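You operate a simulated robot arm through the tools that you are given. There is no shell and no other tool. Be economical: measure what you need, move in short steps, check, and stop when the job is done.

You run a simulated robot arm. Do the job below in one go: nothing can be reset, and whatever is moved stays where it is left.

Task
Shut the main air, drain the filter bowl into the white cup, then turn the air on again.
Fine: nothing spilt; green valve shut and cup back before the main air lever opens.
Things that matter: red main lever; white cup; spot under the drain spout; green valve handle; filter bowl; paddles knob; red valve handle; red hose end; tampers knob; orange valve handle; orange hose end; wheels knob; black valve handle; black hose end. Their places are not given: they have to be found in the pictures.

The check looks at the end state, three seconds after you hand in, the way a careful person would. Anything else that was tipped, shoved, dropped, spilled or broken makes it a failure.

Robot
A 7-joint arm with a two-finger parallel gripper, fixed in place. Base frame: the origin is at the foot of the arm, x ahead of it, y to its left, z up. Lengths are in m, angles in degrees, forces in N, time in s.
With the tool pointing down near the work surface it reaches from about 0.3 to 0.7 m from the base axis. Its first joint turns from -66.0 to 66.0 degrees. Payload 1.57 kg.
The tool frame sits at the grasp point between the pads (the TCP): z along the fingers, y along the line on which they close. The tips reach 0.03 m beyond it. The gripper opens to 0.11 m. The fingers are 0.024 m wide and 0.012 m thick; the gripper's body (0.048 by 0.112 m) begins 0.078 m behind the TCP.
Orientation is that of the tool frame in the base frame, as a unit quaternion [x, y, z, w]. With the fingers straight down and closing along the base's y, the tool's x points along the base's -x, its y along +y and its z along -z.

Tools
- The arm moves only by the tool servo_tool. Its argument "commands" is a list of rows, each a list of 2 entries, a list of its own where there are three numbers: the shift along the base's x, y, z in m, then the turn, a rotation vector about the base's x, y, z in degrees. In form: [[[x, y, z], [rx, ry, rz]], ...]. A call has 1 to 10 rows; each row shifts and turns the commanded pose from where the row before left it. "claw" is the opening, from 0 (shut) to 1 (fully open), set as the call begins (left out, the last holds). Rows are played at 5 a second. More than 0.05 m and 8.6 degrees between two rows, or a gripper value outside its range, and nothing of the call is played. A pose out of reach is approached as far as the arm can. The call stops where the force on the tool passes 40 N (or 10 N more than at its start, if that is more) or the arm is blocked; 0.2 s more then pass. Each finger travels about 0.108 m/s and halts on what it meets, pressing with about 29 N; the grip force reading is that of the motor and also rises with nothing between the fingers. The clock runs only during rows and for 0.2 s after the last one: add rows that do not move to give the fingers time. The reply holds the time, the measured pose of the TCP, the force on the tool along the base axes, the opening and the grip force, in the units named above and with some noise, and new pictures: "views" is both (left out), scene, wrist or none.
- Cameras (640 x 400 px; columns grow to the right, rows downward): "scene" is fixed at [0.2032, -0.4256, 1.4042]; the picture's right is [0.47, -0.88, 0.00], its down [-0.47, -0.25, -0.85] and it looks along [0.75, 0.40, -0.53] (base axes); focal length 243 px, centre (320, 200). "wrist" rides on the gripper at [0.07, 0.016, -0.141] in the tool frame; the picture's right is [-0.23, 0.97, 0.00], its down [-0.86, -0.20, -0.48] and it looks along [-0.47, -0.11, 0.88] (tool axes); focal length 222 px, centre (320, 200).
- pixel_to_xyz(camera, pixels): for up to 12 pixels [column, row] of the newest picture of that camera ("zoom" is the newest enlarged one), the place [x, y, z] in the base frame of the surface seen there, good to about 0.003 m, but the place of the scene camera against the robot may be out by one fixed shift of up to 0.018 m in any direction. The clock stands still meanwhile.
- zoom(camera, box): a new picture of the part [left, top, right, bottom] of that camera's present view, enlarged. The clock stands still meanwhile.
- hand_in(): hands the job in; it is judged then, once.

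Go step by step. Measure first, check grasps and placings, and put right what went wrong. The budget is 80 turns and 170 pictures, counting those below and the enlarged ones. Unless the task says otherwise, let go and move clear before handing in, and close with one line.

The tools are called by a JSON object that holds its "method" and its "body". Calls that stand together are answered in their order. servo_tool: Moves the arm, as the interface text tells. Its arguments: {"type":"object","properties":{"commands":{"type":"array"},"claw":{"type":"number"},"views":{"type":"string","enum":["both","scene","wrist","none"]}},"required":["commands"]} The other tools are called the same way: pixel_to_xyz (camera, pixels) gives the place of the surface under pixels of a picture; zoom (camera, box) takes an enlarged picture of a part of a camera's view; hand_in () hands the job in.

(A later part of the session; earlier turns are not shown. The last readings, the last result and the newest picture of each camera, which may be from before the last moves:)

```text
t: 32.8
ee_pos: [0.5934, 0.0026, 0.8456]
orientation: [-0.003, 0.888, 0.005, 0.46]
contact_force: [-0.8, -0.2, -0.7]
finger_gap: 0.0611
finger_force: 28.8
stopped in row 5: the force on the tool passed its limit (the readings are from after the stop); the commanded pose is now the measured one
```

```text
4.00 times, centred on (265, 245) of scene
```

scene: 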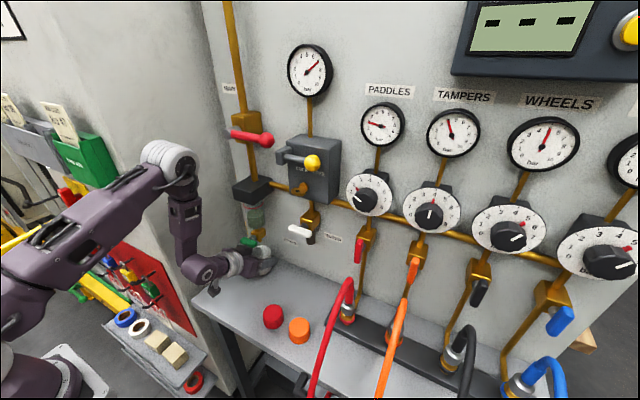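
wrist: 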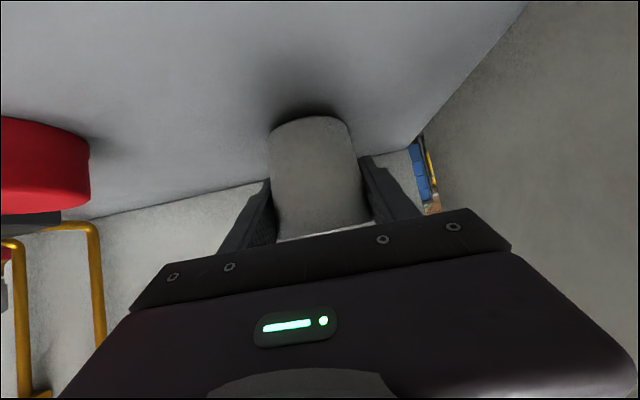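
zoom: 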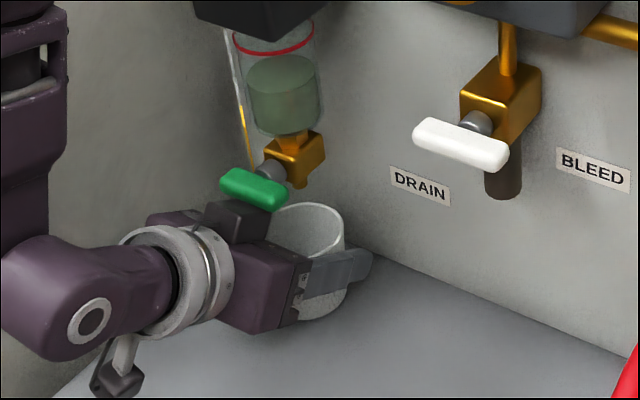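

The advance stopped when the dark box on top of the gripper touched the green handle at zoom (250,190). The handle still looks horizontal, and the cup at about x=0.593 is within 7 mm of the spout line. I'll set it down here, release, and retract low.

{"method": "servo_tool", "body": {"commands": [[[0, 0, -0.004], [0, 0, 0]], [[0, 0, 0], [0, 0, 0]]], "views": "none"}}

{"method": "servo_tool", "body": {"commands": [[[0, 0, 0], [0, 0, 0]], [[0, 0, 0], [0, 0, 0]], [[-0.02, 0, 0], [0, 0, 0]], [[-0.02, 0, 0], [0, 0, 0]], [[-0.03, 0, 0], [0, 0, 0]], [[-0.03, 0, 0.01], [0, 0, 0]], [[-0.03, 0, 0.01], [0, 0, 0]], [[0, 0, 0], [0, 0, 0]]], "claw": 0.75, "views": "both"}}

{"method": "zoom", "body": {"camera": "scene", "box": [225, 195, 305, 295]}}

```text
t: 33.4
ee_pos: [0.5956, 0.003, 0.8429]
orientation: [-0.003, 0.887, 0.006, 0.461]
contact_force: [-0.4, -0.4, 10.5]
finger_gap: 0.0613
finger_force: 28.6
```

```text
t: 35.2
ee_pos: [0.4954, 0.0018, 0.8533]
orientation: [-0.004, 0.888, 0.005, 0.46]
contact_force: [-0.2, 0.2, 0.2]
finger_gap: 0.0825
finger_force: 0.0
out of reach, approached as far as the arm can: row 7
```

scene: 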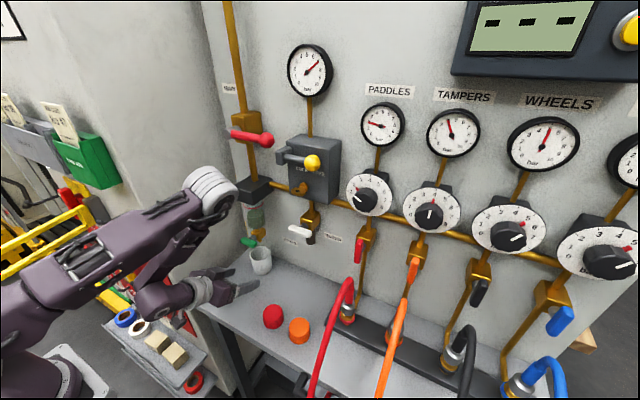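
wrist: 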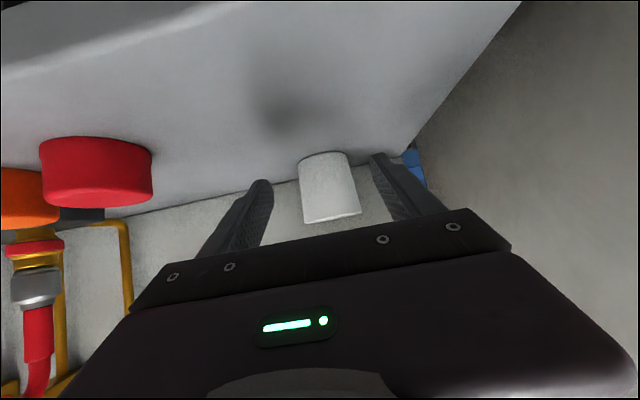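

```text
4.00 times, centred on (265, 245) of scene
```

zoom: 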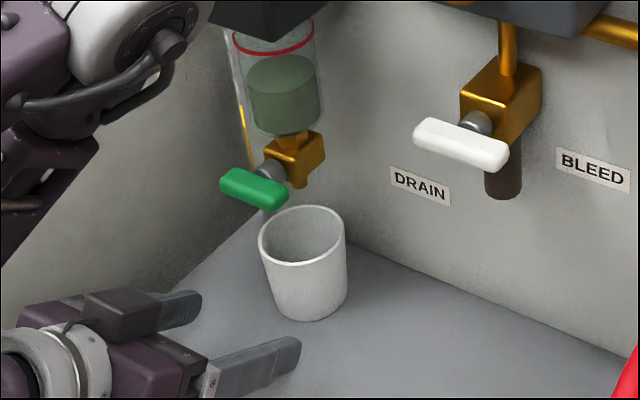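

The cup stands upright under the spout. I'll measure its rim centre against the spout.

{"method": "pixel_to_xyz", "body": {"camera": "zoom", "pixels": [[297, 264], [308, 207], [261, 238], [344, 232], [300, 184], [303, 184], [225, 183], [284, 203], [255, 170], [250, 205], [262, 188]]}}

```text
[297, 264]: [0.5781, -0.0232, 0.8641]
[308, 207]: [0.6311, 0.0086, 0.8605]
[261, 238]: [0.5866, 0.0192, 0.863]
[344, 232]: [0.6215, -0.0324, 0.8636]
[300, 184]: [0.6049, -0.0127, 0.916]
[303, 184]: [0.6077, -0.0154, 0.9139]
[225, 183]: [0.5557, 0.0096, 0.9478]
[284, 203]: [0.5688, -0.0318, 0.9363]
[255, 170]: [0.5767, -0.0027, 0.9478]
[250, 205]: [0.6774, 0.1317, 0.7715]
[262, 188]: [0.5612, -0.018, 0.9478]
```

The cup is centred within about 5 mm of the spout. Next I'll shut the fingers and move up to in front of the green handle on its -y side, at about 45° tilt.

{"method": "servo_tool", "body": {"commands": [[[0, -0.02, 0.01], [0, 4, 0]], [[0, -0.02, 0.02], [0, 4, 0]], [[0, -0.02, 0.03], [0, 2, 0]], [[0, -0.005, 0.03], [0, 0, 0]], [[0, 0, 0.03], [0, 0, 0]], [[0.005, 0, 0.02], [0, 0, 0]], [[0, 0, 0], [0, 0, 0]]], "claw": 0, "views": "both"}}

```text
t: 36.8
ee_pos: [0.501, -0.0645, 0.9917]
orientation: [-0.002, 0.924, 0.006, 0.381]
contact_force: [0.6, 0.8, -0.4]
finger_gap: 0.0002
finger_force: 21.5
```

scene: 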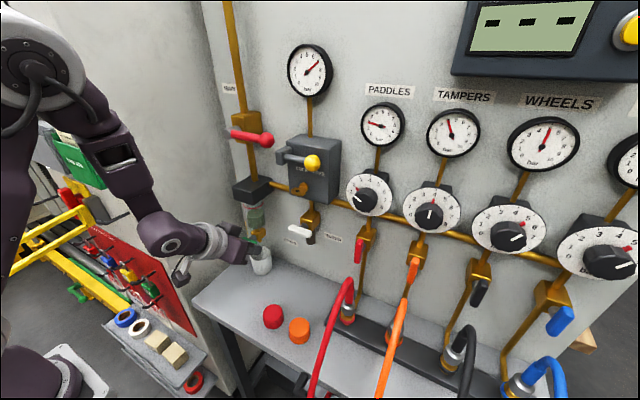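
wrist: 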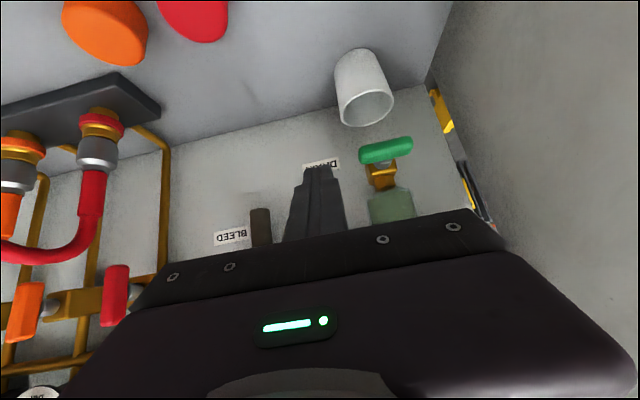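

The tilt is 45° with the closed tip at about (0.522,-0.065,0.97). I'll move the tip over the handle's -y end, then press down gently.

{"method": "servo_tool", "body": {"commands": [[[0, 0, 0.008], [0, 0, 0]], [[0.02, 0.02, 0], [0, 0, 0]], [[0.019, 0.022, 0], [0, 0, 0]], [[0, 0, -0.006], [0, 0, 0]], [[0, 0, -0.006], [0, 0, 0]], [[0, 0, -0.006], [0, 0, 0]], [[0, 0, 0], [0, 0, 0]]], "views": "wrist"}}

{"method": "zoom", "body": {"camera": "scene", "box": [215, 195, 295, 295]}}

```text
t: 38.4
ee_pos: [0.5401, -0.0209, 0.9817]
orientation: [-0.004, 0.924, 0.006, 0.383]
contact_force: [-7.8, 2.3, 27.6]
finger_gap: 0.0
finger_force: 21.1
```

wrist: 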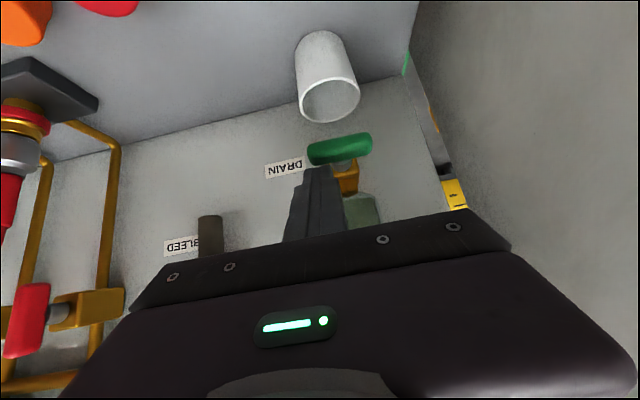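

```text
4.00 times, centred on (255, 245) of scene
```

zoom: 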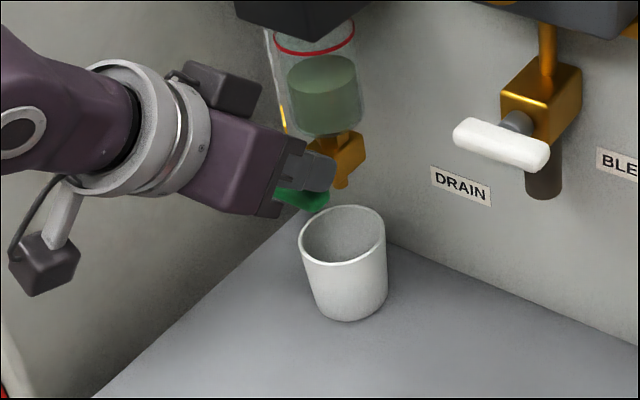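

Pressing gives 27 N with no visible turn yet. I'll press a little more to tell a stiff valve from a stop.

{"method": "servo_tool", "body": {"commands": [[[0, 0, -0.002], [0, 0, 0]], [[0, 0, -0.002], [0, 0, 0]], [[0, 0, -0.002], [0, 0, 0]]], "views": "wrist"}}

```text
t: 38.7
ee_pos: [0.5421, -0.0212, 0.9818]
orientation: [-0.004, 0.923, 0.006, 0.385]
contact_force: [-2.9, 0.5, 7.3]
finger_gap: 0.0
finger_force: 21.1
stopped in row 1: the force on the tool passed its limit (the readings are from after the stop); the commanded pose is now the measured one
```

wrist: 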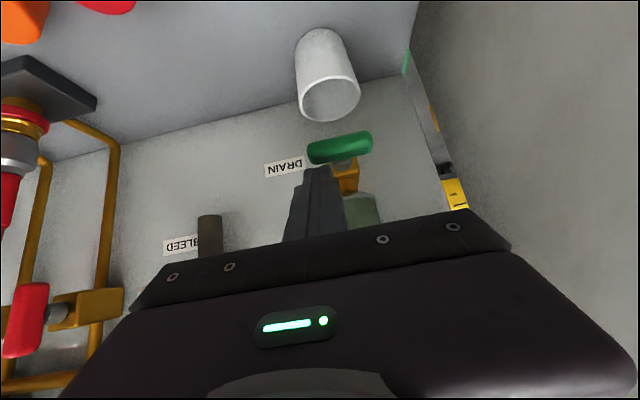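

It's a firm stop, so the valve must turn the other way. I'll lift, move over to the +y end, and press there.

{"method": "servo_tool", "body": {"commands": [[[0, 0, 0.012], [0, 0, 0]], [[-0.025, 0, 0.005], [0, 0, 0]], [[0, 0.024, 0], [0, 0, 0]], [[0, 0.022, 0], [0, 0, 0]], [[0.024, 0, -0.005], [0, 0, 0]], [[0, 0, -0.006], [0, 0, 0]], [[0, 0, -0.006], [0, 0, 0]], [[0, 0, -0.004], [0, 0, 0]]], "views": "wrist"}}

{"method": "zoom", "body": {"camera": "scene", "box": [215, 195, 295, 295]}}

```text
t: 40.5
ee_pos: [0.5399, 0.0262, 0.976]
orientation: [-0.004, 0.923, 0.006, 0.385]
contact_force: [0.7, 5.9, 6.3]
finger_gap: 0.0
finger_force: 21.3
```

wrist: 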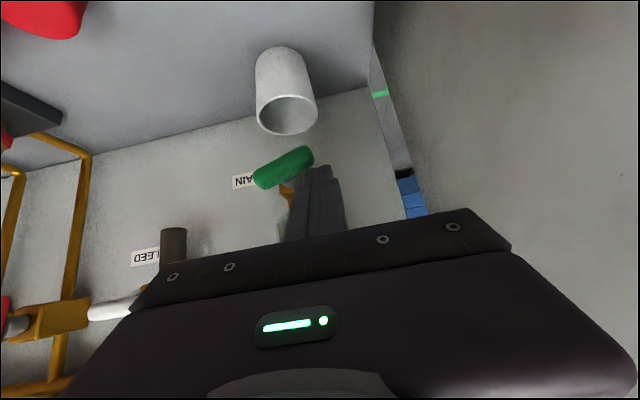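

```text
4.00 times, centred on (255, 245) of scene
```

zoom: 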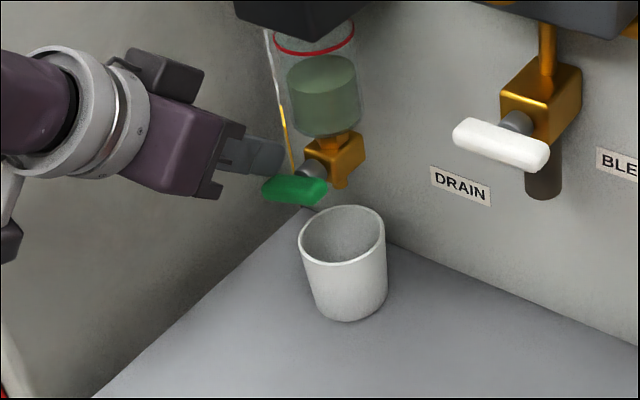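

The handle is turning freely, about 20° so far. I'll follow the arc down and in to vertical.

{"method": "servo_tool", "body": {"commands": [[[0, 0.001, -0.008], [0, 0, 0]], [[0, 0, -0.008], [0, 0, 0]], [[0, -0.001, -0.007], [0, 0, 0]], [[0, -0.004, -0.005], [0, 0, 0]], [[0, -0.004, -0.003], [0, 0, 0]], [[0, 0, 0], [0, 0, 0]]], "views": "wrist"}}

{"method": "zoom", "body": {"camera": "scene", "box": [215, 195, 295, 295]}}

```text
t: 41.9
ee_pos: [0.5408, 0.0204, 0.9472]
orientation: [-0.008, 0.922, 0.008, 0.386]
contact_force: [-1.9, 30.8, 20.6]
finger_gap: 0.0
finger_force: 21.1
```

wrist: 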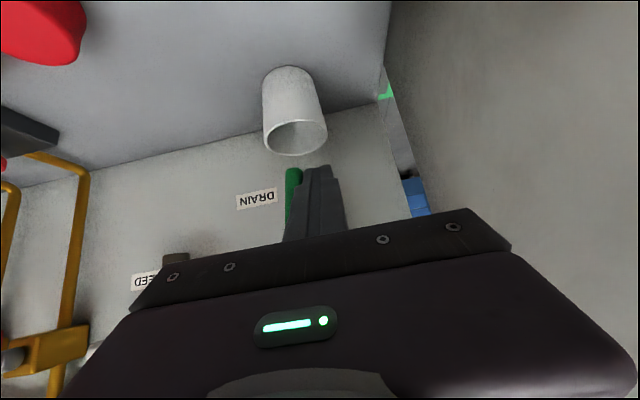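

```text
4.00 times, centred on (255, 245) of scene
```

zoom: 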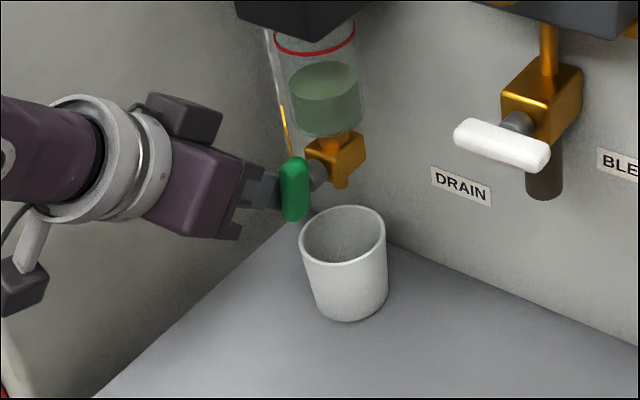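

The handle is vertical and the bowl level has begun to fall. I'll back off to the +y side, rise to the upper-end height, and wait while it drains.

{"method": "servo_tool", "body": {"commands": [[[0, 0.012, 0], [0, 0, 0]], [[0, 0.012, 0.012], [0, 0, 0]], [[0, 0, 0.012], [0, 0, 0]], [[0, 0, 0.012], [0, 0, 0]], [[0, 0, 0], [0, 0, 0]], [[0, 0, 0], [0, 0, 0]], [[0, 0, 0], [0, 0, 0]], [[0, 0, 0], [0, 0, 0]], [[0, 0, 0], [0, 0, 0]], [[0, 0, 0], [0, 0, 0]]], "views": "none"}}

{"method": "zoom", "body": {"camera": "scene", "box": [215, 195, 295, 295]}}

```text
t: 44.1
ee_pos: [0.5399, 0.0422, 0.9818]
orientation: [-0.004, 0.923, 0.006, 0.384]
contact_force: [-0.1, 0.2, 0.4]
finger_gap: 0.0
finger_force: 21.2
```

```text
4.00 times, centred on (255, 245) of scene
```

zoom: 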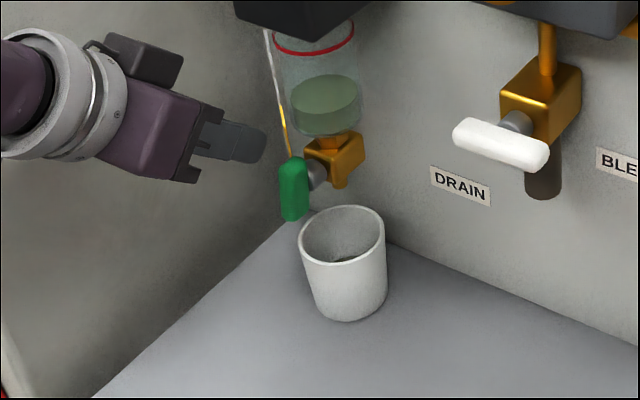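

The bowl level is falling and liquid shows in the cup at zoom (345,258). I'll wait longer.

{"method": "servo_tool", "body": {"commands": [[[0, 0, 0], [0, 0, 0]], [[0, 0, 0], [0, 0, 0]], [[0, 0, 0], [0, 0, 0]], [[0, 0, 0], [0, 0, 0]], [[0, 0, 0], [0, 0, 0]], [[0, 0, 0], [0, 0, 0]], [[0, 0, 0], [0, 0, 0]], [[0, 0, 0], [0, 0, 0]], [[0, 0, 0], [0, 0, 0]], [[0, 0, 0], [0, 0, 0]]], "views": "none"}}

{"method": "servo_tool", "body": {"commands": [[[0, 0, 0], [0, 0, 0]], [[0, 0, 0], [0, 0, 0]], [[0, 0, 0], [0, 0, 0]], [[0, 0, 0], [0, 0, 0]], [[0, 0, 0], [0, 0, 0]], [[0, 0, 0], [0, 0, 0]], [[0, 0, 0], [0, 0, 0]], [[0, 0, 0], [0, 0, 0]], [[0, 0, 0], [0, 0, 0]], [[0, 0, 0], [0, 0, 0]]], "views": "none"}}

{"method": "zoom", "body": {"camera": "scene", "box": [215, 195, 295, 295]}}

```text
t: 46.3
ee_pos: [0.5392, 0.0424, 0.9823]
orientation: [-0.003, 0.923, 0.005, 0.384]
contact_force: [0.4, -0.1, -0.1]
finger_gap: 0.0
finger_force: 21.4
```

```text
t: 48.5
ee_pos: [0.5391, 0.0422, 0.9823]
orientation: [-0.004, 0.923, 0.006, 0.384]
contact_force: [0.0, -0.3, 0.2]
finger_gap: 0.0
finger_force: 21.7
```

```text
4.00 times, centred on (255, 245) of scene
```

zoom: 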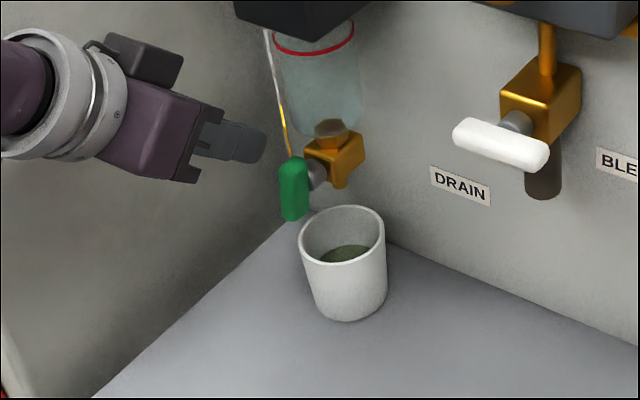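

The bowl is empty now and the liquid is in the cup. I'll wait two more seconds for the last drops.

{"method": "servo_tool", "body": {"commands": [[[0, 0, 0], [0, 0, 0]], [[0, 0, 0], [0, 0, 0]], [[0, 0, 0], [0, 0, 0]], [[0, 0, 0], [0, 0, 0]], [[0, 0, 0], [0, 0, 0]], [[0, 0, 0], [0, 0, 0]], [[0, 0, 0], [0, 0, 0]], [[0, 0, 0], [0, 0, 0]], [[0, 0, 0], [0, 0, 0]], [[-0.003, 0, 0], [0, 0, 0]]], "views": "none"}}

{"method": "zoom", "body": {"camera": "scene", "box": [215, 195, 295, 295]}}

{"method": "servo_tool", "body": {"commands": [[[0, -0.012, 0], [0, 0, 0]], [[0, -0.01, 0.001], [0, 0, 0]], [[0, -0.01, 0.004], [0, 0, 0]], [[0, -0.01, 0.003], [0, 0, 0]], [[0, 0, 0], [0, 0, 0]]], "views": "wrist"}}

```text
t: 50.7
ee_pos: [0.5373, 0.0413, 0.9827]
orientation: [-0.004, 0.923, 0.005, 0.384]
contact_force: [-0.3, 0.0, 0.1]
finger_gap: 0.0
finger_force: 21.2
```

```text
4.00 times, centred on (255, 245) of scene
```

zoom: 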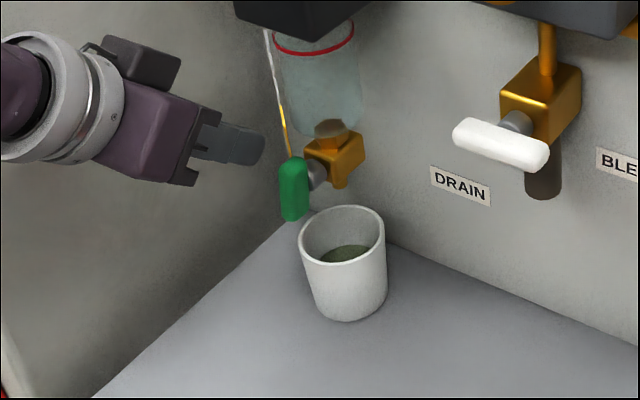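

```text
t: 51.9
ee_pos: [0.5376, -0.0002, 0.9915]
orientation: [-0.003, 0.923, 0.006, 0.384]
contact_force: [0.4, 0.7, 0.9]
finger_gap: 0.0002
finger_force: 20.9
```

wrist: 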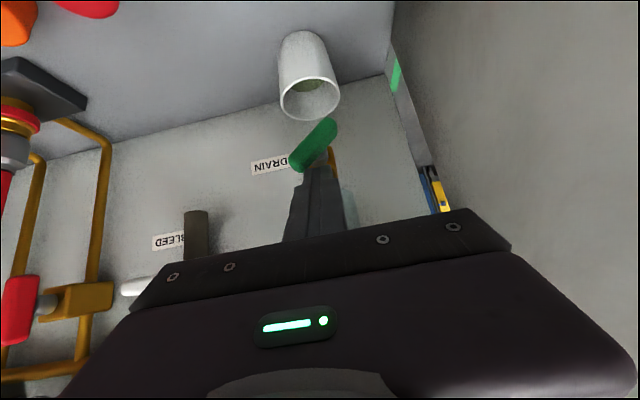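

The handle has swung about 45° back toward shut. I'll go on over and press the -y end down to the stop.

{"method": "servo_tool", "body": {"commands": [[[0.002, -0.01, -0.001], [0, 0, 0]], [[0, -0.01, -0.003], [0, 0, 0]], [[0, -0.001, -0.004], [0, 0, 0]], [[0, 0, -0.003], [0, 0, 0]], [[0, 0, -0.002], [0, 0, 0]], [[0, 0, 0], [0, 0, 0]]], "views": "wrist"}}

{"method": "zoom", "body": {"camera": "scene", "box": [215, 195, 295, 295]}}

```text
t: 53.1
ee_pos: [0.5421, -0.0211, 0.9818]
orientation: [-0.003, 0.921, 0.006, 0.39]
contact_force: [-2.8, 0.2, 6.9]
finger_gap: 0.0002
finger_force: 20.9
stopped in row 5: the force on the tool passed its limit (the readings are from after the stop); the commanded pose is now the measured one
```

wrist: 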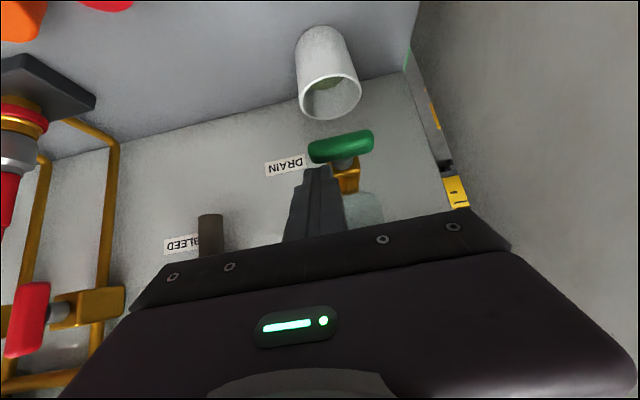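

```text
4.00 times, centred on (255, 245) of scene
```

zoom: 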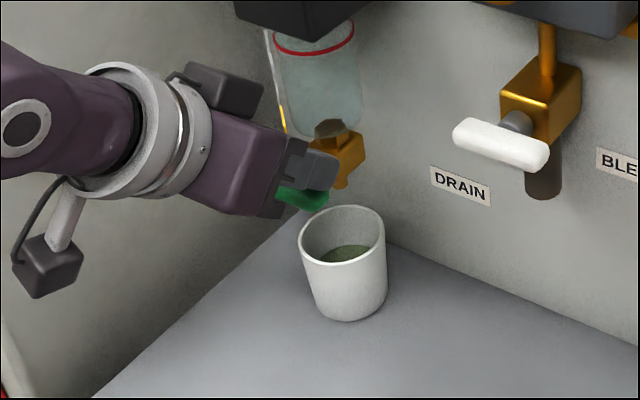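

The green valve is back at its shut stop and horizontal. I'll retract up and back, then come down in front of the cup with more tilt and the gripper open.

{"method": "servo_tool", "body": {"commands": [[[0, 0, 0.012], [0, 0, 0]], [[-0.02, -0.02, 0], [0, 0, 0]], [[-0.02, -0.022, 0], [0, 0, 0]], [[0, 0, -0.03], [0, 0, 0]], [[0, 0, -0.03], [0, 0, 0]], [[0, 0.005, -0.03], [0, -2, 0]], [[0, 0.02, -0.03], [0, -4, 0]], [[-0.003, 0.02, -0.02], [0, -4, 0]], [[0, 0.02, -0.005], [0, 0, 0]], [[0, 0, 0], [0, 0, 0]]], "views": "wrist"}}

{"method": "zoom", "body": {"camera": "scene", "box": [215, 195, 295, 295]}}

```text
t: 55.3
ee_pos: [0.4987, 0.0036, 0.8498]
orientation: [-0.003, 0.884, 0.004, 0.468]
contact_force: [1.0, -0.2, 0.2]
finger_gap: 0.0
finger_force: 21.3
```

wrist: 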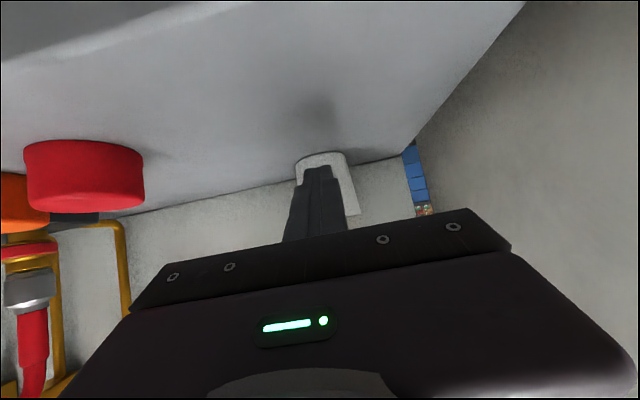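

```text
4.00 times, centred on (255, 245) of scene
```

zoom: 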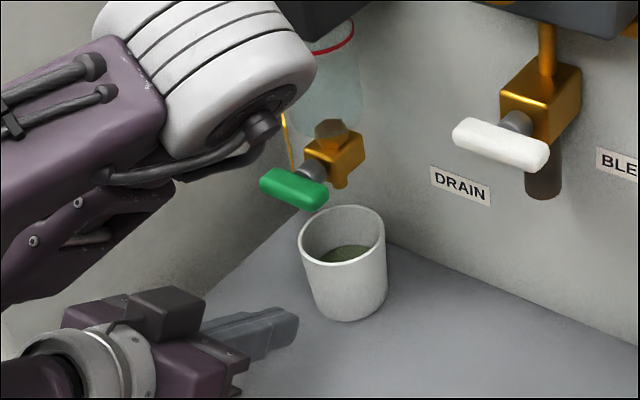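

The green handle is horizontal again, and the cup is undisturbed and holding liquid. I'll open and advance around the cup, stopping 10 mm short so the top box clears the handle.

{"method": "servo_tool", "body": {"commands": [[[0, 0, 0], [0, 0, 0]], [[0, 0, 0], [0, 0, 0]], [[0, 0, 0], [0, 0, 0]], [[0.02, 0, -0.002], [0, 0, 0]], [[0.02, 0, -0.002], [0, 0, 0]], [[0.02, 0, -0.002], [0, 0, 0]], [[0.015, 0, 0], [0, 0, 0]], [[0.01, 0, 0], [0, 0, 0]], [[0, 0, 0], [0, 0, 0]]], "claw": 0.8, "views": "wrist"}}

{"method": "zoom", "body": {"camera": "scene", "box": [215, 195, 295, 295]}}

```text
t: 57.3
ee_pos: [0.5827, 0.0035, 0.8423]
orientation: [-0.003, 0.884, 0.004, 0.468]
contact_force: [0.2, 0.1, 0.3]
finger_gap: 0.0882
finger_force: 0.0
```

wrist: 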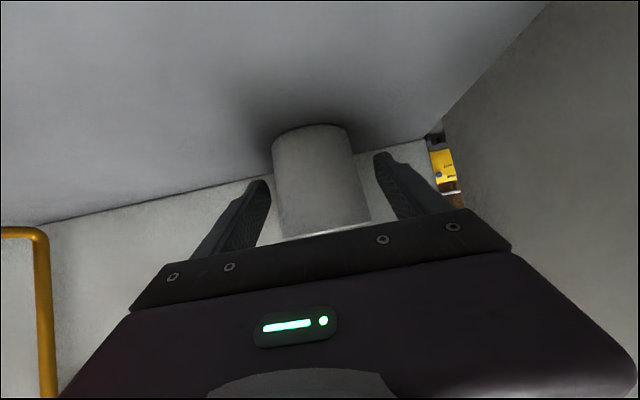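

```text
4.00 times, centred on (255, 245) of scene
```

zoom: 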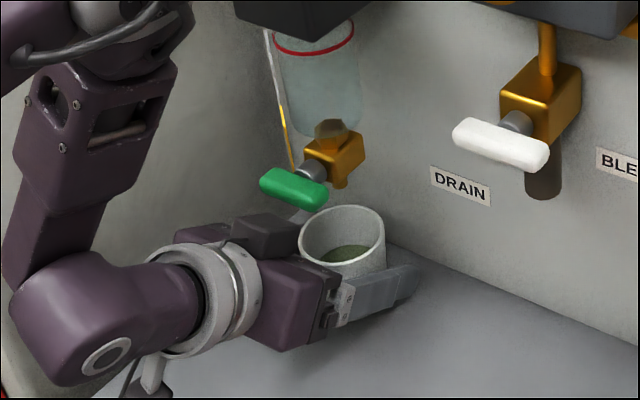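

The fingers straddle the cup without touching the handle. I'll grip, lift 4 mm and check.

{"method": "servo_tool", "body": {"commands": [[[0, 0, 0], [0, 0, 0]], [[0, 0, 0], [0, 0, 0]], [[0, 0, 0], [0, 0, 0]], [[0, 0, 0.002], [0, 0, 0]], [[0, 0, 0.002], [0, 0, 0]], [[-0.003, 0, 0.001], [0, 0, 0]], [[-0.006, 0, 0], [0, 0, 0]]], "claw": 0.4, "views": "wrist"}}

{"method": "zoom", "body": {"camera": "scene", "box": [215, 195, 295, 295]}}

```text
t: 58.9
ee_pos: [0.5748, 0.0025, 0.8466]
orientation: [-0.003, 0.884, 0.004, 0.468]
contact_force: [-1.0, 0.5, -0.7]
finger_gap: 0.0605
finger_force: 28.7
```

wrist: 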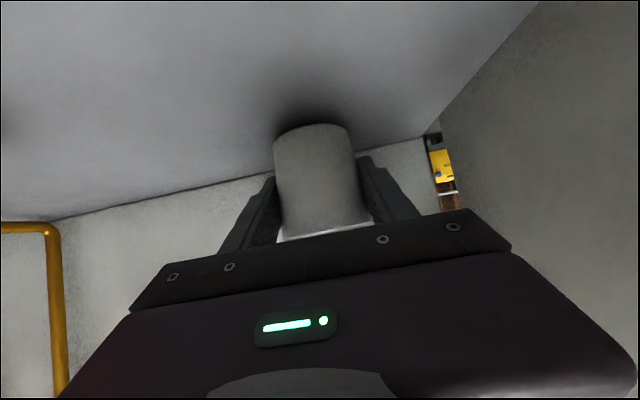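

```text
4.00 times, centred on (255, 245) of scene
```

zoom: 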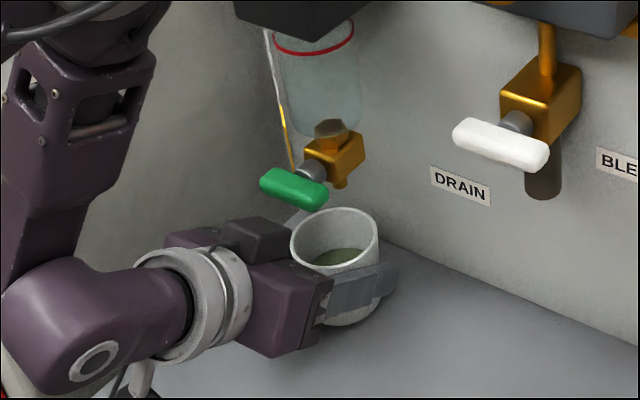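

The cup is held level with its liquid. I'll draw back slowly to the intermediate spot and set it down.

{"method": "servo_tool", "body": {"commands": [[[-0.006, 0, 0], [0, 0, 0]], [[-0.007, 0, 0], [0, 0, 0]], [[-0.007, 0, 0], [0, 0, 0]], [[-0.007, 0, 0], [0, 0, 0]], [[-0.007, 0, 0], [0, 0, 0]], [[-0.007, 0, 0], [0, 0, 0]], [[-0.006, 0, 0], [0, 0, 0]], [[-0.004, 0, 0], [0, 0, 0]], [[0, 0, 0], [0, 0, 0]], [[0, 0, -0.003], [0, 0, 0]]], "views": "none"}}

{"method": "servo_tool", "body": {"commands": [[[0, 0, -0.002], [0, 0, 0]], [[0, 0, 0], [0, 0, 0]]], "views": "both"}}

```text
t: 61.1
ee_pos: [0.5223, 0.0015, 0.8428]
orientation: [-0.004, 0.884, 0.005, 0.468]
contact_force: [0.2, -0.3, -0.2]
finger_gap: 0.0603
finger_force: 28.6
```

```text
t: 61.7
ee_pos: [0.5225, 0.0009, 0.8416]
orientation: [-0.003, 0.884, 0.004, 0.467]
contact_force: [0.0, -0.2, 1.7]
finger_gap: 0.0599
finger_force: 28.8
```

scene: 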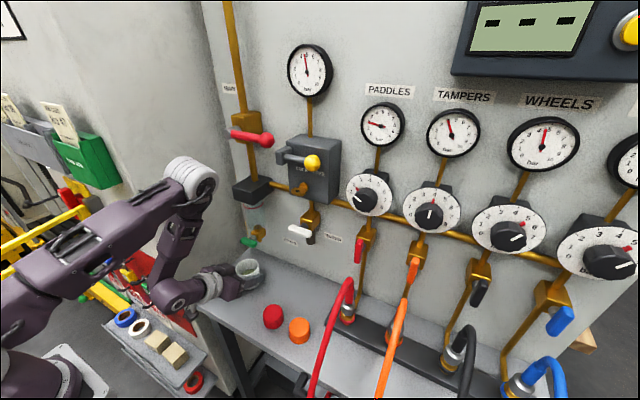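
wrist: 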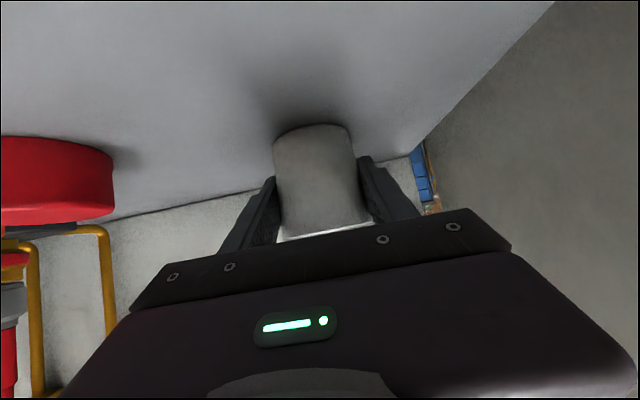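

The cup is resting on the table (1.7 N). I'll open, untilt to about 25°, and centre on the cup.

{"method": "servo_tool", "body": {"commands": [[[0, 0, 0], [0, 0, 0]], [[0, 0, 0], [0, 0, 0]], [[0, 0, 0], [0, 6, 0]], [[0, 0, 0], [0, 6, 0]], [[0, 0, 0], [0, 6, 0]], [[0, 0, 0], [0, 6, 0]], [[0, 0, 0], [0, 6, 0]], [[0, 0, 0], [0, 0, 0]]], "claw": 0.85, "views": "both"}}

{"method": "pixel_to_xyz", "body": {"camera": "wrist", "pixels": [[320, 130], [275, 200], [365, 200]]}}

{"method": "zoom", "body": {"camera": "scene", "box": [205, 205, 285, 305]}}

```text
t: 63.5
ee_pos: [0.5247, 0.0016, 0.8417]
orientation: [-0.002, 0.975, 0.006, 0.222]
contact_force: [0.5, 0.4, -0.6]
finger_gap: 0.0934
finger_force: 0.0
```

scene: 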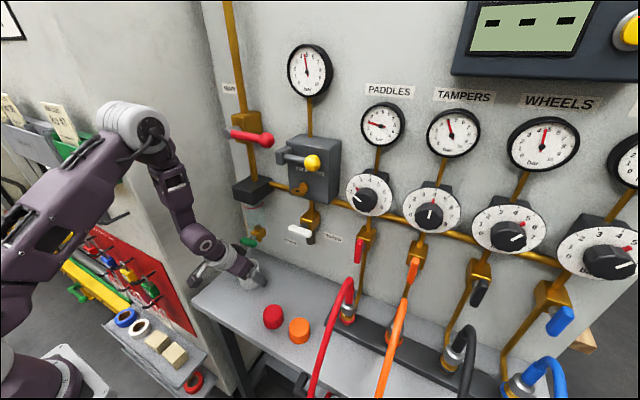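
wrist: 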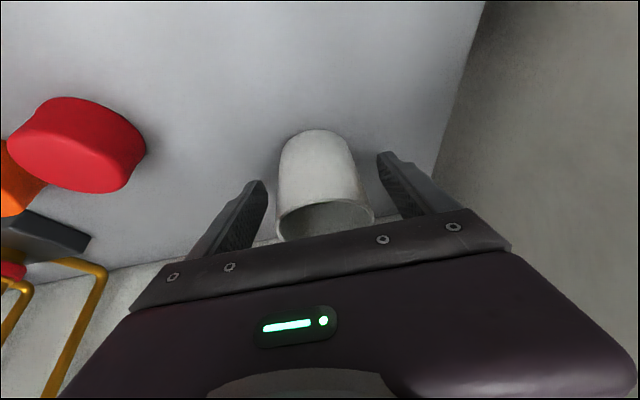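

```text
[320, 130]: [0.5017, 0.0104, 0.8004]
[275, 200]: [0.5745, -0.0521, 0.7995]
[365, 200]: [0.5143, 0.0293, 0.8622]
```

```text
4.00 times, centred on (245, 255) of scene
```

zoom: 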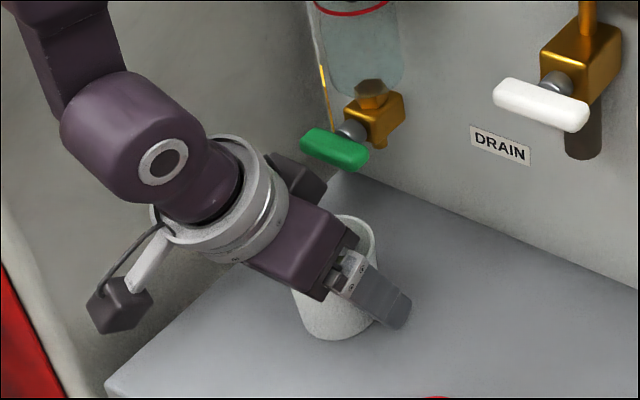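

The cup centre is about (0.531,0.004) and the tool is at x=0.525 with 26° tilt. I'll nudge forward 3 mm, grip and lift slightly.

{"method": "servo_tool", "body": {"commands": [[[0.003, 0.001, -0.001], [0, 0, 0]], [[0, 0, 0], [0, 0, 0]]], "views": "none"}}

{"method": "servo_tool", "body": {"commands": [[[0, 0, 0], [0, 0, 0]], [[0, 0, 0], [0, 0, 0]], [[0, 0, 0], [0, 0, 0]], [[0, 0, 0.003], [0, 0, 0]], [[0, 0, 0.004], [0, 0, 0]], [[0, 0, 0], [0, 0, 0]]], "claw": 0.4, "views": "both"}}

```text
t: 64.1
ee_pos: [0.5265, 0.0025, 0.8419]
orientation: [-0.002, 0.975, 0.006, 0.222]
contact_force: [-0.5, -0.1, 0.2]
finger_gap: 0.0933
finger_force: 0.0
```

```text
t: 65.5
ee_pos: [0.5281, 0.0039, 0.8498]
orientation: [-0.002, 0.975, 0.005, 0.222]
contact_force: [0.1, 0.1, -0.2]
finger_gap: 0.0613
finger_force: 29.1
```

scene: 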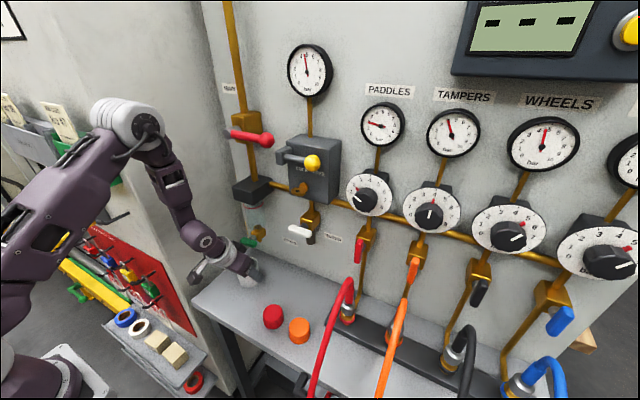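
wrist: 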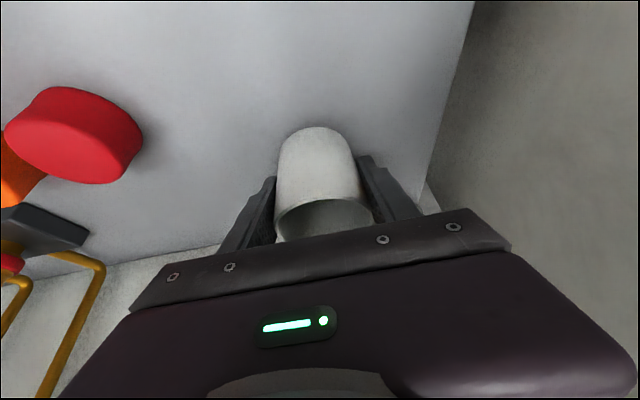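

The cup is gripped and lifted. I'll carry it slowly back to its original place at about (0.455,0.044).

{"method": "servo_tool", "body": {"commands": [[[-0.004, 0.002, 0], [0, 0, 0]], [[-0.008, 0.004, 0], [0, 0, 0]], [[-0.009, 0.005, 0], [0, 0, 0]], [[-0.009, 0.005, 0], [0, 0, 0]], [[-0.009, 0.005, 0], [0, 0, 0]], [[-0.009, 0.005, 0], [0, 0, 0]], [[-0.009, 0.005, 0], [0, 0, 0]], [[-0.008, 0.005, 0], [0, 0, 0]], [[-0.005, 0.003, 0], [0, 0, 0]], [[-0.003, 0.001, 0], [0, 0, 0]]], "views": "none"}}

{"method": "servo_tool", "body": {"commands": [[[0, 0, -0.003], [0, 0, 0]], [[0, 0, -0.003], [0, 0, 0]], [[0, 0, -0.001], [0, 0, 0]], [[0, 0, 0], [0, 0, 0]]], "views": "both"}}

```text
t: 67.7
ee_pos: [0.4529, 0.0417, 0.8496]
orientation: [-0.003, 0.975, 0.005, 0.223]
contact_force: [1.0, -0.4, 0.1]
finger_gap: 0.0616
finger_force: 29.4
```

```text
t: 68.7
ee_pos: [0.4542, 0.043, 0.8408]
orientation: [-0.002, 0.974, 0.005, 0.224]
contact_force: [-0.5, 2.7, 22.6]
finger_gap: 0.0614
finger_force: 28.9
```

scene: 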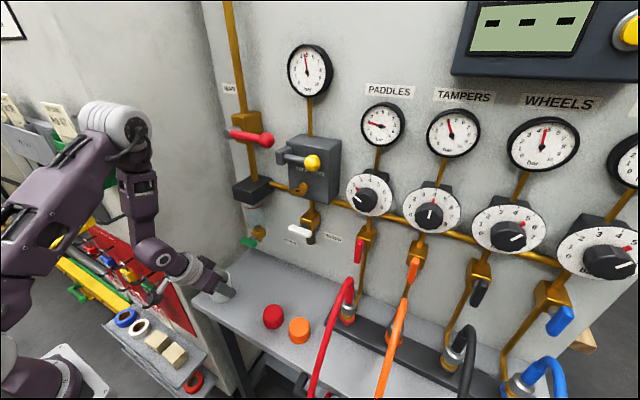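
wrist: 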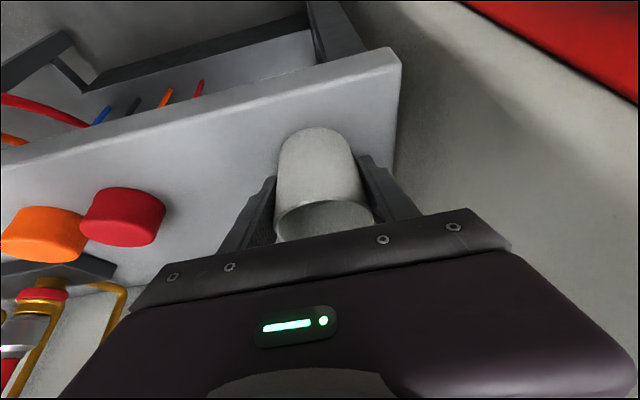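

The cup is on the table at its original place, pressed down with 22 N. I'll ease up 1 mm, release and rise straight up.

{"method": "servo_tool", "body": {"commands": [[[0, 0, 0.001], [0, 0, 0]]], "views": "none"}}

{"method": "servo_tool", "body": {"commands": [[[0, 0, 0], [0, 0, 0]], [[0, 0, 0], [0, 0, 0]], [[0, 0, 0], [0, 0, 0]], [[0, 0, 0.01], [0, 0, 0]], [[0, 0, 0.02], [0, 0, 0]], [[0, 0, 0.03], [0, 0, 0]], [[0, 0, 0.03], [0, 0, 0]], [[0, 0, 0.03], [0, 0, 0]], [[0, 0, 0], [0, 0, 0]]], "claw": 0.95, "views": "both"}}

{"method": "zoom", "body": {"camera": "scene", "box": [180, 210, 300, 310]}}

```text
t: 69.1
ee_pos: [0.4516, 0.0417, 0.841]
orientation: [-0.001, 0.975, 0.005, 0.222]
contact_force: [0.6, -0.2, 0.4]
finger_gap: 0.0614
finger_force: 29.0
```

```text
t: 71.1
ee_pos: [0.4514, 0.0438, 0.9643]
orientation: [-0.002, 0.975, 0.005, 0.223]
contact_force: [-0.3, -0.6, 0.1]
finger_gap: 0.1045
finger_force: 0.1
```

scene: 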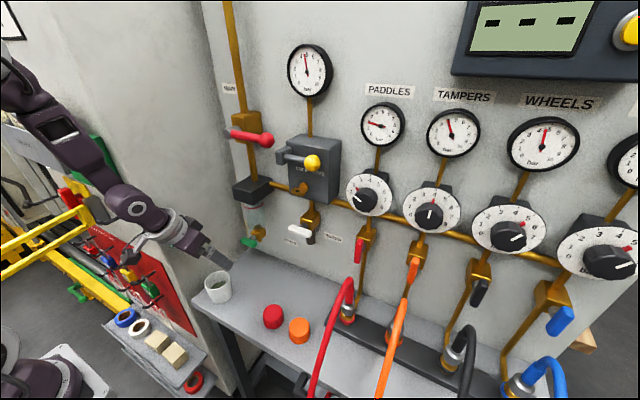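
wrist: 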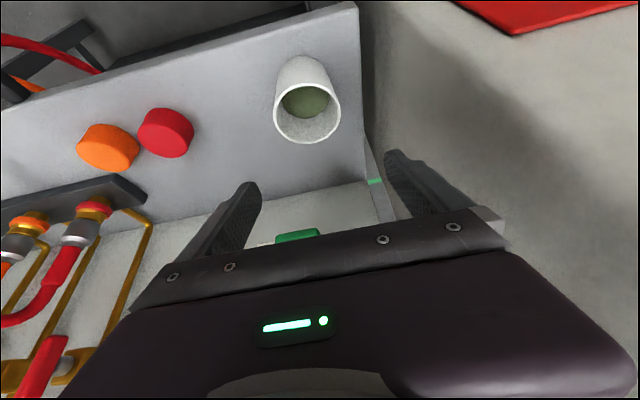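

```text
4.00 times, centred on (240, 260) of scene
```

zoom: 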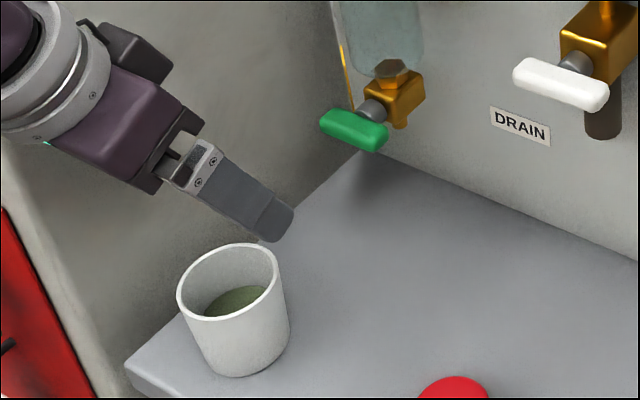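

The cup is back at its place with the liquid in it, the table is dry, and the green valve is shut. I'll confirm the rim position and rise toward the main lever with the fingers shut.

{"method": "pixel_to_xyz", "body": {"camera": "wrist", "pixels": [[275, 110], [339, 110], [305, 87], [307, 141]]}}

{"method": "servo_tool", "body": {"commands": [[[0, -0.01, 0.03], [0, 0, 0]], [[0, -0.01, 0.03], [0, 0, 0]], [[0, -0.01, 0.03], [0, 0, 0]], [[0, -0.01, 0.03], [0, 0, 0]], [[0, -0.01, 0.03], [0, 0, 0]], [[0, -0.015, 0.03], [0, 0, 0]], [[0, -0.015, 0.03], [0, 0, 0]], [[0, -0.015, 0.03], [0, 0, 0]], [[0, -0.015, 0.03], [0, 0, 0]], [[0, 0, 0], [0, 0, 0]]], "claw": 0, "views": "wrist"}}

```text
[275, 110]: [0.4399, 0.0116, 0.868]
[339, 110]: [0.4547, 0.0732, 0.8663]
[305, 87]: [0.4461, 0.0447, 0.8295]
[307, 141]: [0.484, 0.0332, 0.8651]
```

```text
t: 73.3
ee_pos: [0.4534, -0.0683, 1.2319]
orientation: [-0.002, 0.975, 0.005, 0.223]
contact_force: [-0.5, -0.2, -0.2]
finger_gap: 0.0
finger_force: 20.9
```

wrist: 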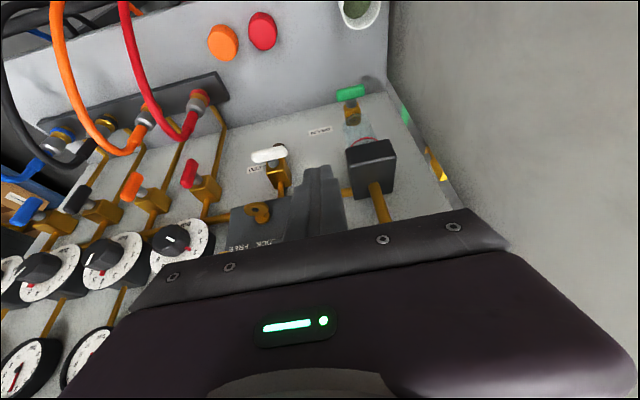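

The cup is within 2–3 mm of its original spot. Now I'll tilt to about 49° and rise above lever height.

{"method": "servo_tool", "body": {"commands": [[[0, 0, 0.02], [0, -6, 0]], [[0, 0, 0.02], [0, -6, 0]], [[0, 0, 0.02], [0, -6, 0]], [[0.01, 0, 0.015], [0, -5, 0]], [[0, 0, 0], [0, 0, 0]]], "views": "both"}}

{"method": "pixel_to_xyz", "body": {"camera": "scene", "pixels": [[240, 133], [253, 137], [265, 140], [232, 132]]}}

```text
t: 74.5
ee_pos: [0.4639, -0.0657, 1.3075]
orientation: [-0.003, 0.911, 0.005, 0.413]
contact_force: [0.1, 0.2, 0.0]
finger_gap: 0.0001
finger_force: 21.0
```

scene: 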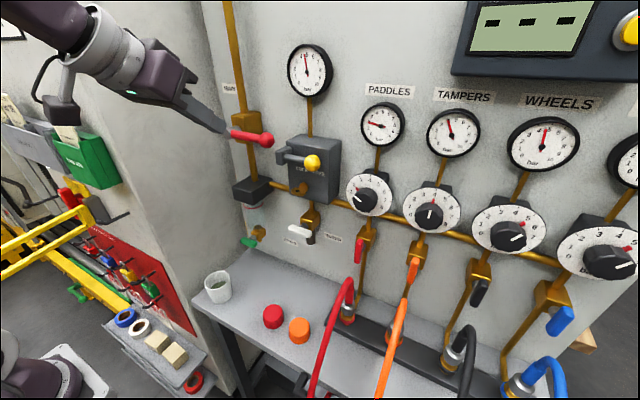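
wrist: 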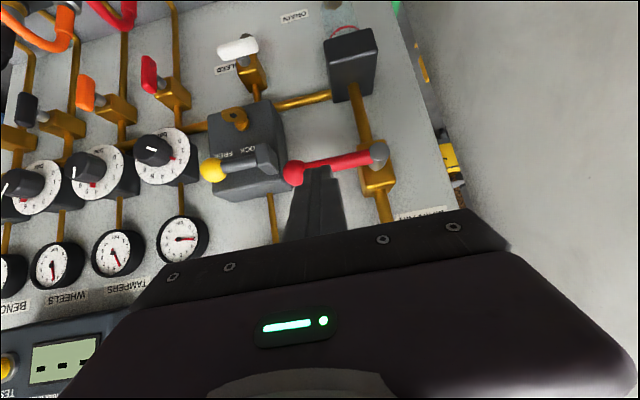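

```text
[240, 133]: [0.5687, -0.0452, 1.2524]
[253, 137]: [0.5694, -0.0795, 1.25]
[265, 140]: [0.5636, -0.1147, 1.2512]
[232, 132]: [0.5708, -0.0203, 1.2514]
```

The lever is level at z≈1.254, between y≈-0.01 and -0.10. I'll move in above it and begin pressing down.

{"method": "servo_tool", "body": {"commands": [[[0.03, 0, 0.004], [0, 0, 0]], [[0.03, 0, 0], [0, 0, 0]], [[0.021, 0, 0], [0, 0, 0]], [[0, 0, -0.01], [0, 0, 0]], [[0, -0.001, -0.01], [0, 0, 0]], [[0, -0.001, -0.01], [0, 0, 0]], [[0, 0, -0.008], [0, 0, 0]]], "views": "both"}}

```text
t: 76.1
ee_pos: [0.5444, -0.0698, 1.2732]
orientation: [-0.002, 0.911, 0.004, 0.412]
contact_force: [-2.3, -4.3, 3.8]
finger_gap: 0.0
finger_force: 21.4
```

scene: 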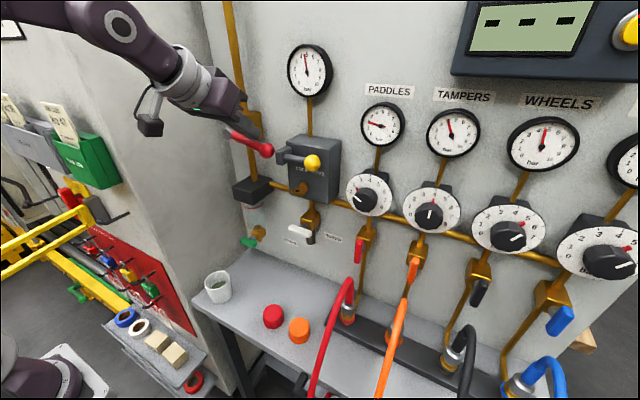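
wrist: 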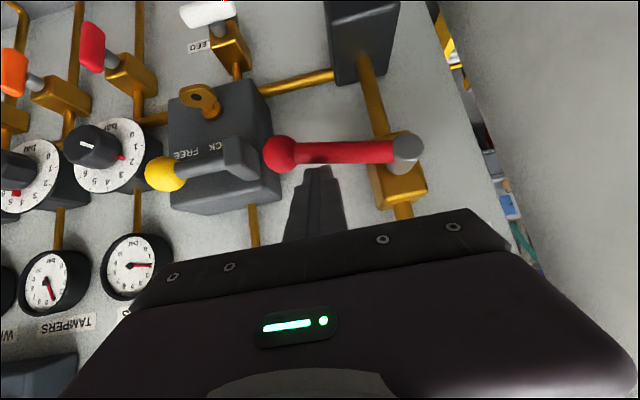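

The lever is swinging down with only light force. I'll follow the arc down and toward +y.

{"method": "servo_tool", "body": {"commands": [[[0, 0.001, -0.012], [0, 0, 0]], [[0, 0.001, -0.011], [0, 0, 0]], [[0, 0.003, -0.008], [0, 0, 0]], [[0, 0.003, -0.008], [0, 0, 0]], [[0, 0.005, -0.007], [0, 0, 0]], [[0, 0.005, -0.007], [0, 0, 0]], [[0, 0, 0], [0, 0, 0]]], "views": "both"}}

```text
t: 77.7
ee_pos: [0.5449, -0.0525, 1.2199]
orientation: [-0.004, 0.911, 0.005, 0.413]
contact_force: [1.0, -1.3, 1.9]
finger_gap: 0.0
finger_force: 21.0
```

scene: 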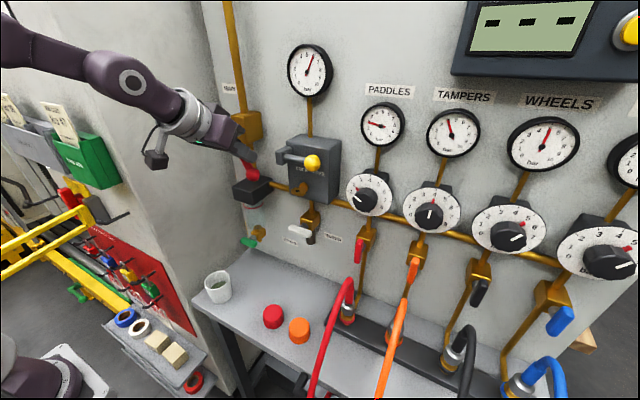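
wrist: 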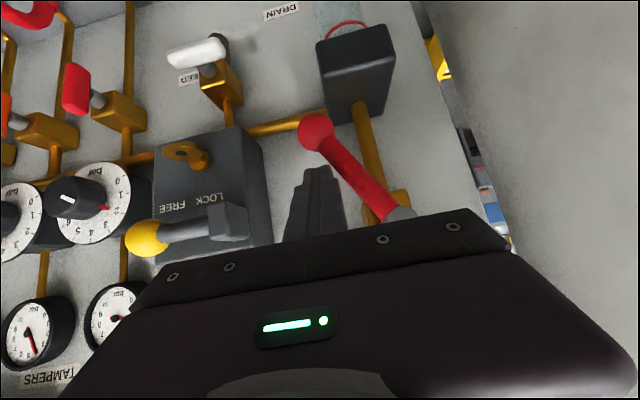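

The lever is about 60° down and the gauge is rising. I'll finish the swing to the vertical stop.

{"method": "servo_tool", "body": {"commands": [[[0, 0.007, -0.006], [0, 0, 0]], [[0, 0.007, -0.006], [0, 0, 0]], [[0, 0.007, -0.005], [0, 0, 0]], [[0, 0.007, -0.003], [0, 0, 0]], [[0, 0.005, -0.001], [0, 0, 0]], [[0, 0.003, 0], [0, 0, 0]]], "views": "both"}}

```text
t: 79.1
ee_pos: [0.5454, -0.0184, 1.1977]
orientation: [-0.001, 0.911, 0.004, 0.411]
contact_force: [4.5, -22.8, 2.0]
finger_gap: 0.0
finger_force: 20.6
```

scene: 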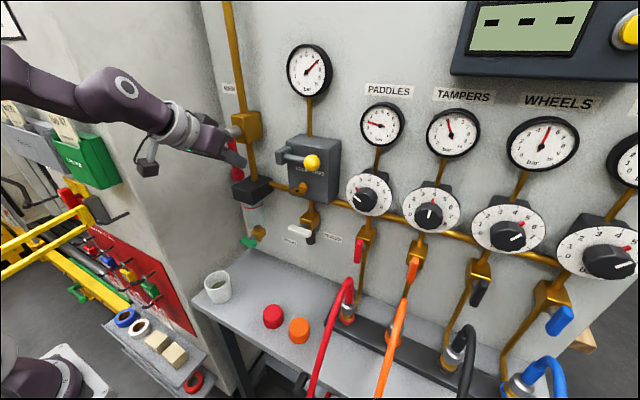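
wrist: 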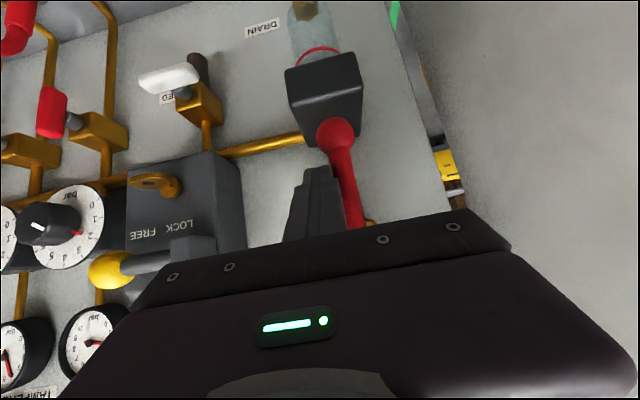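

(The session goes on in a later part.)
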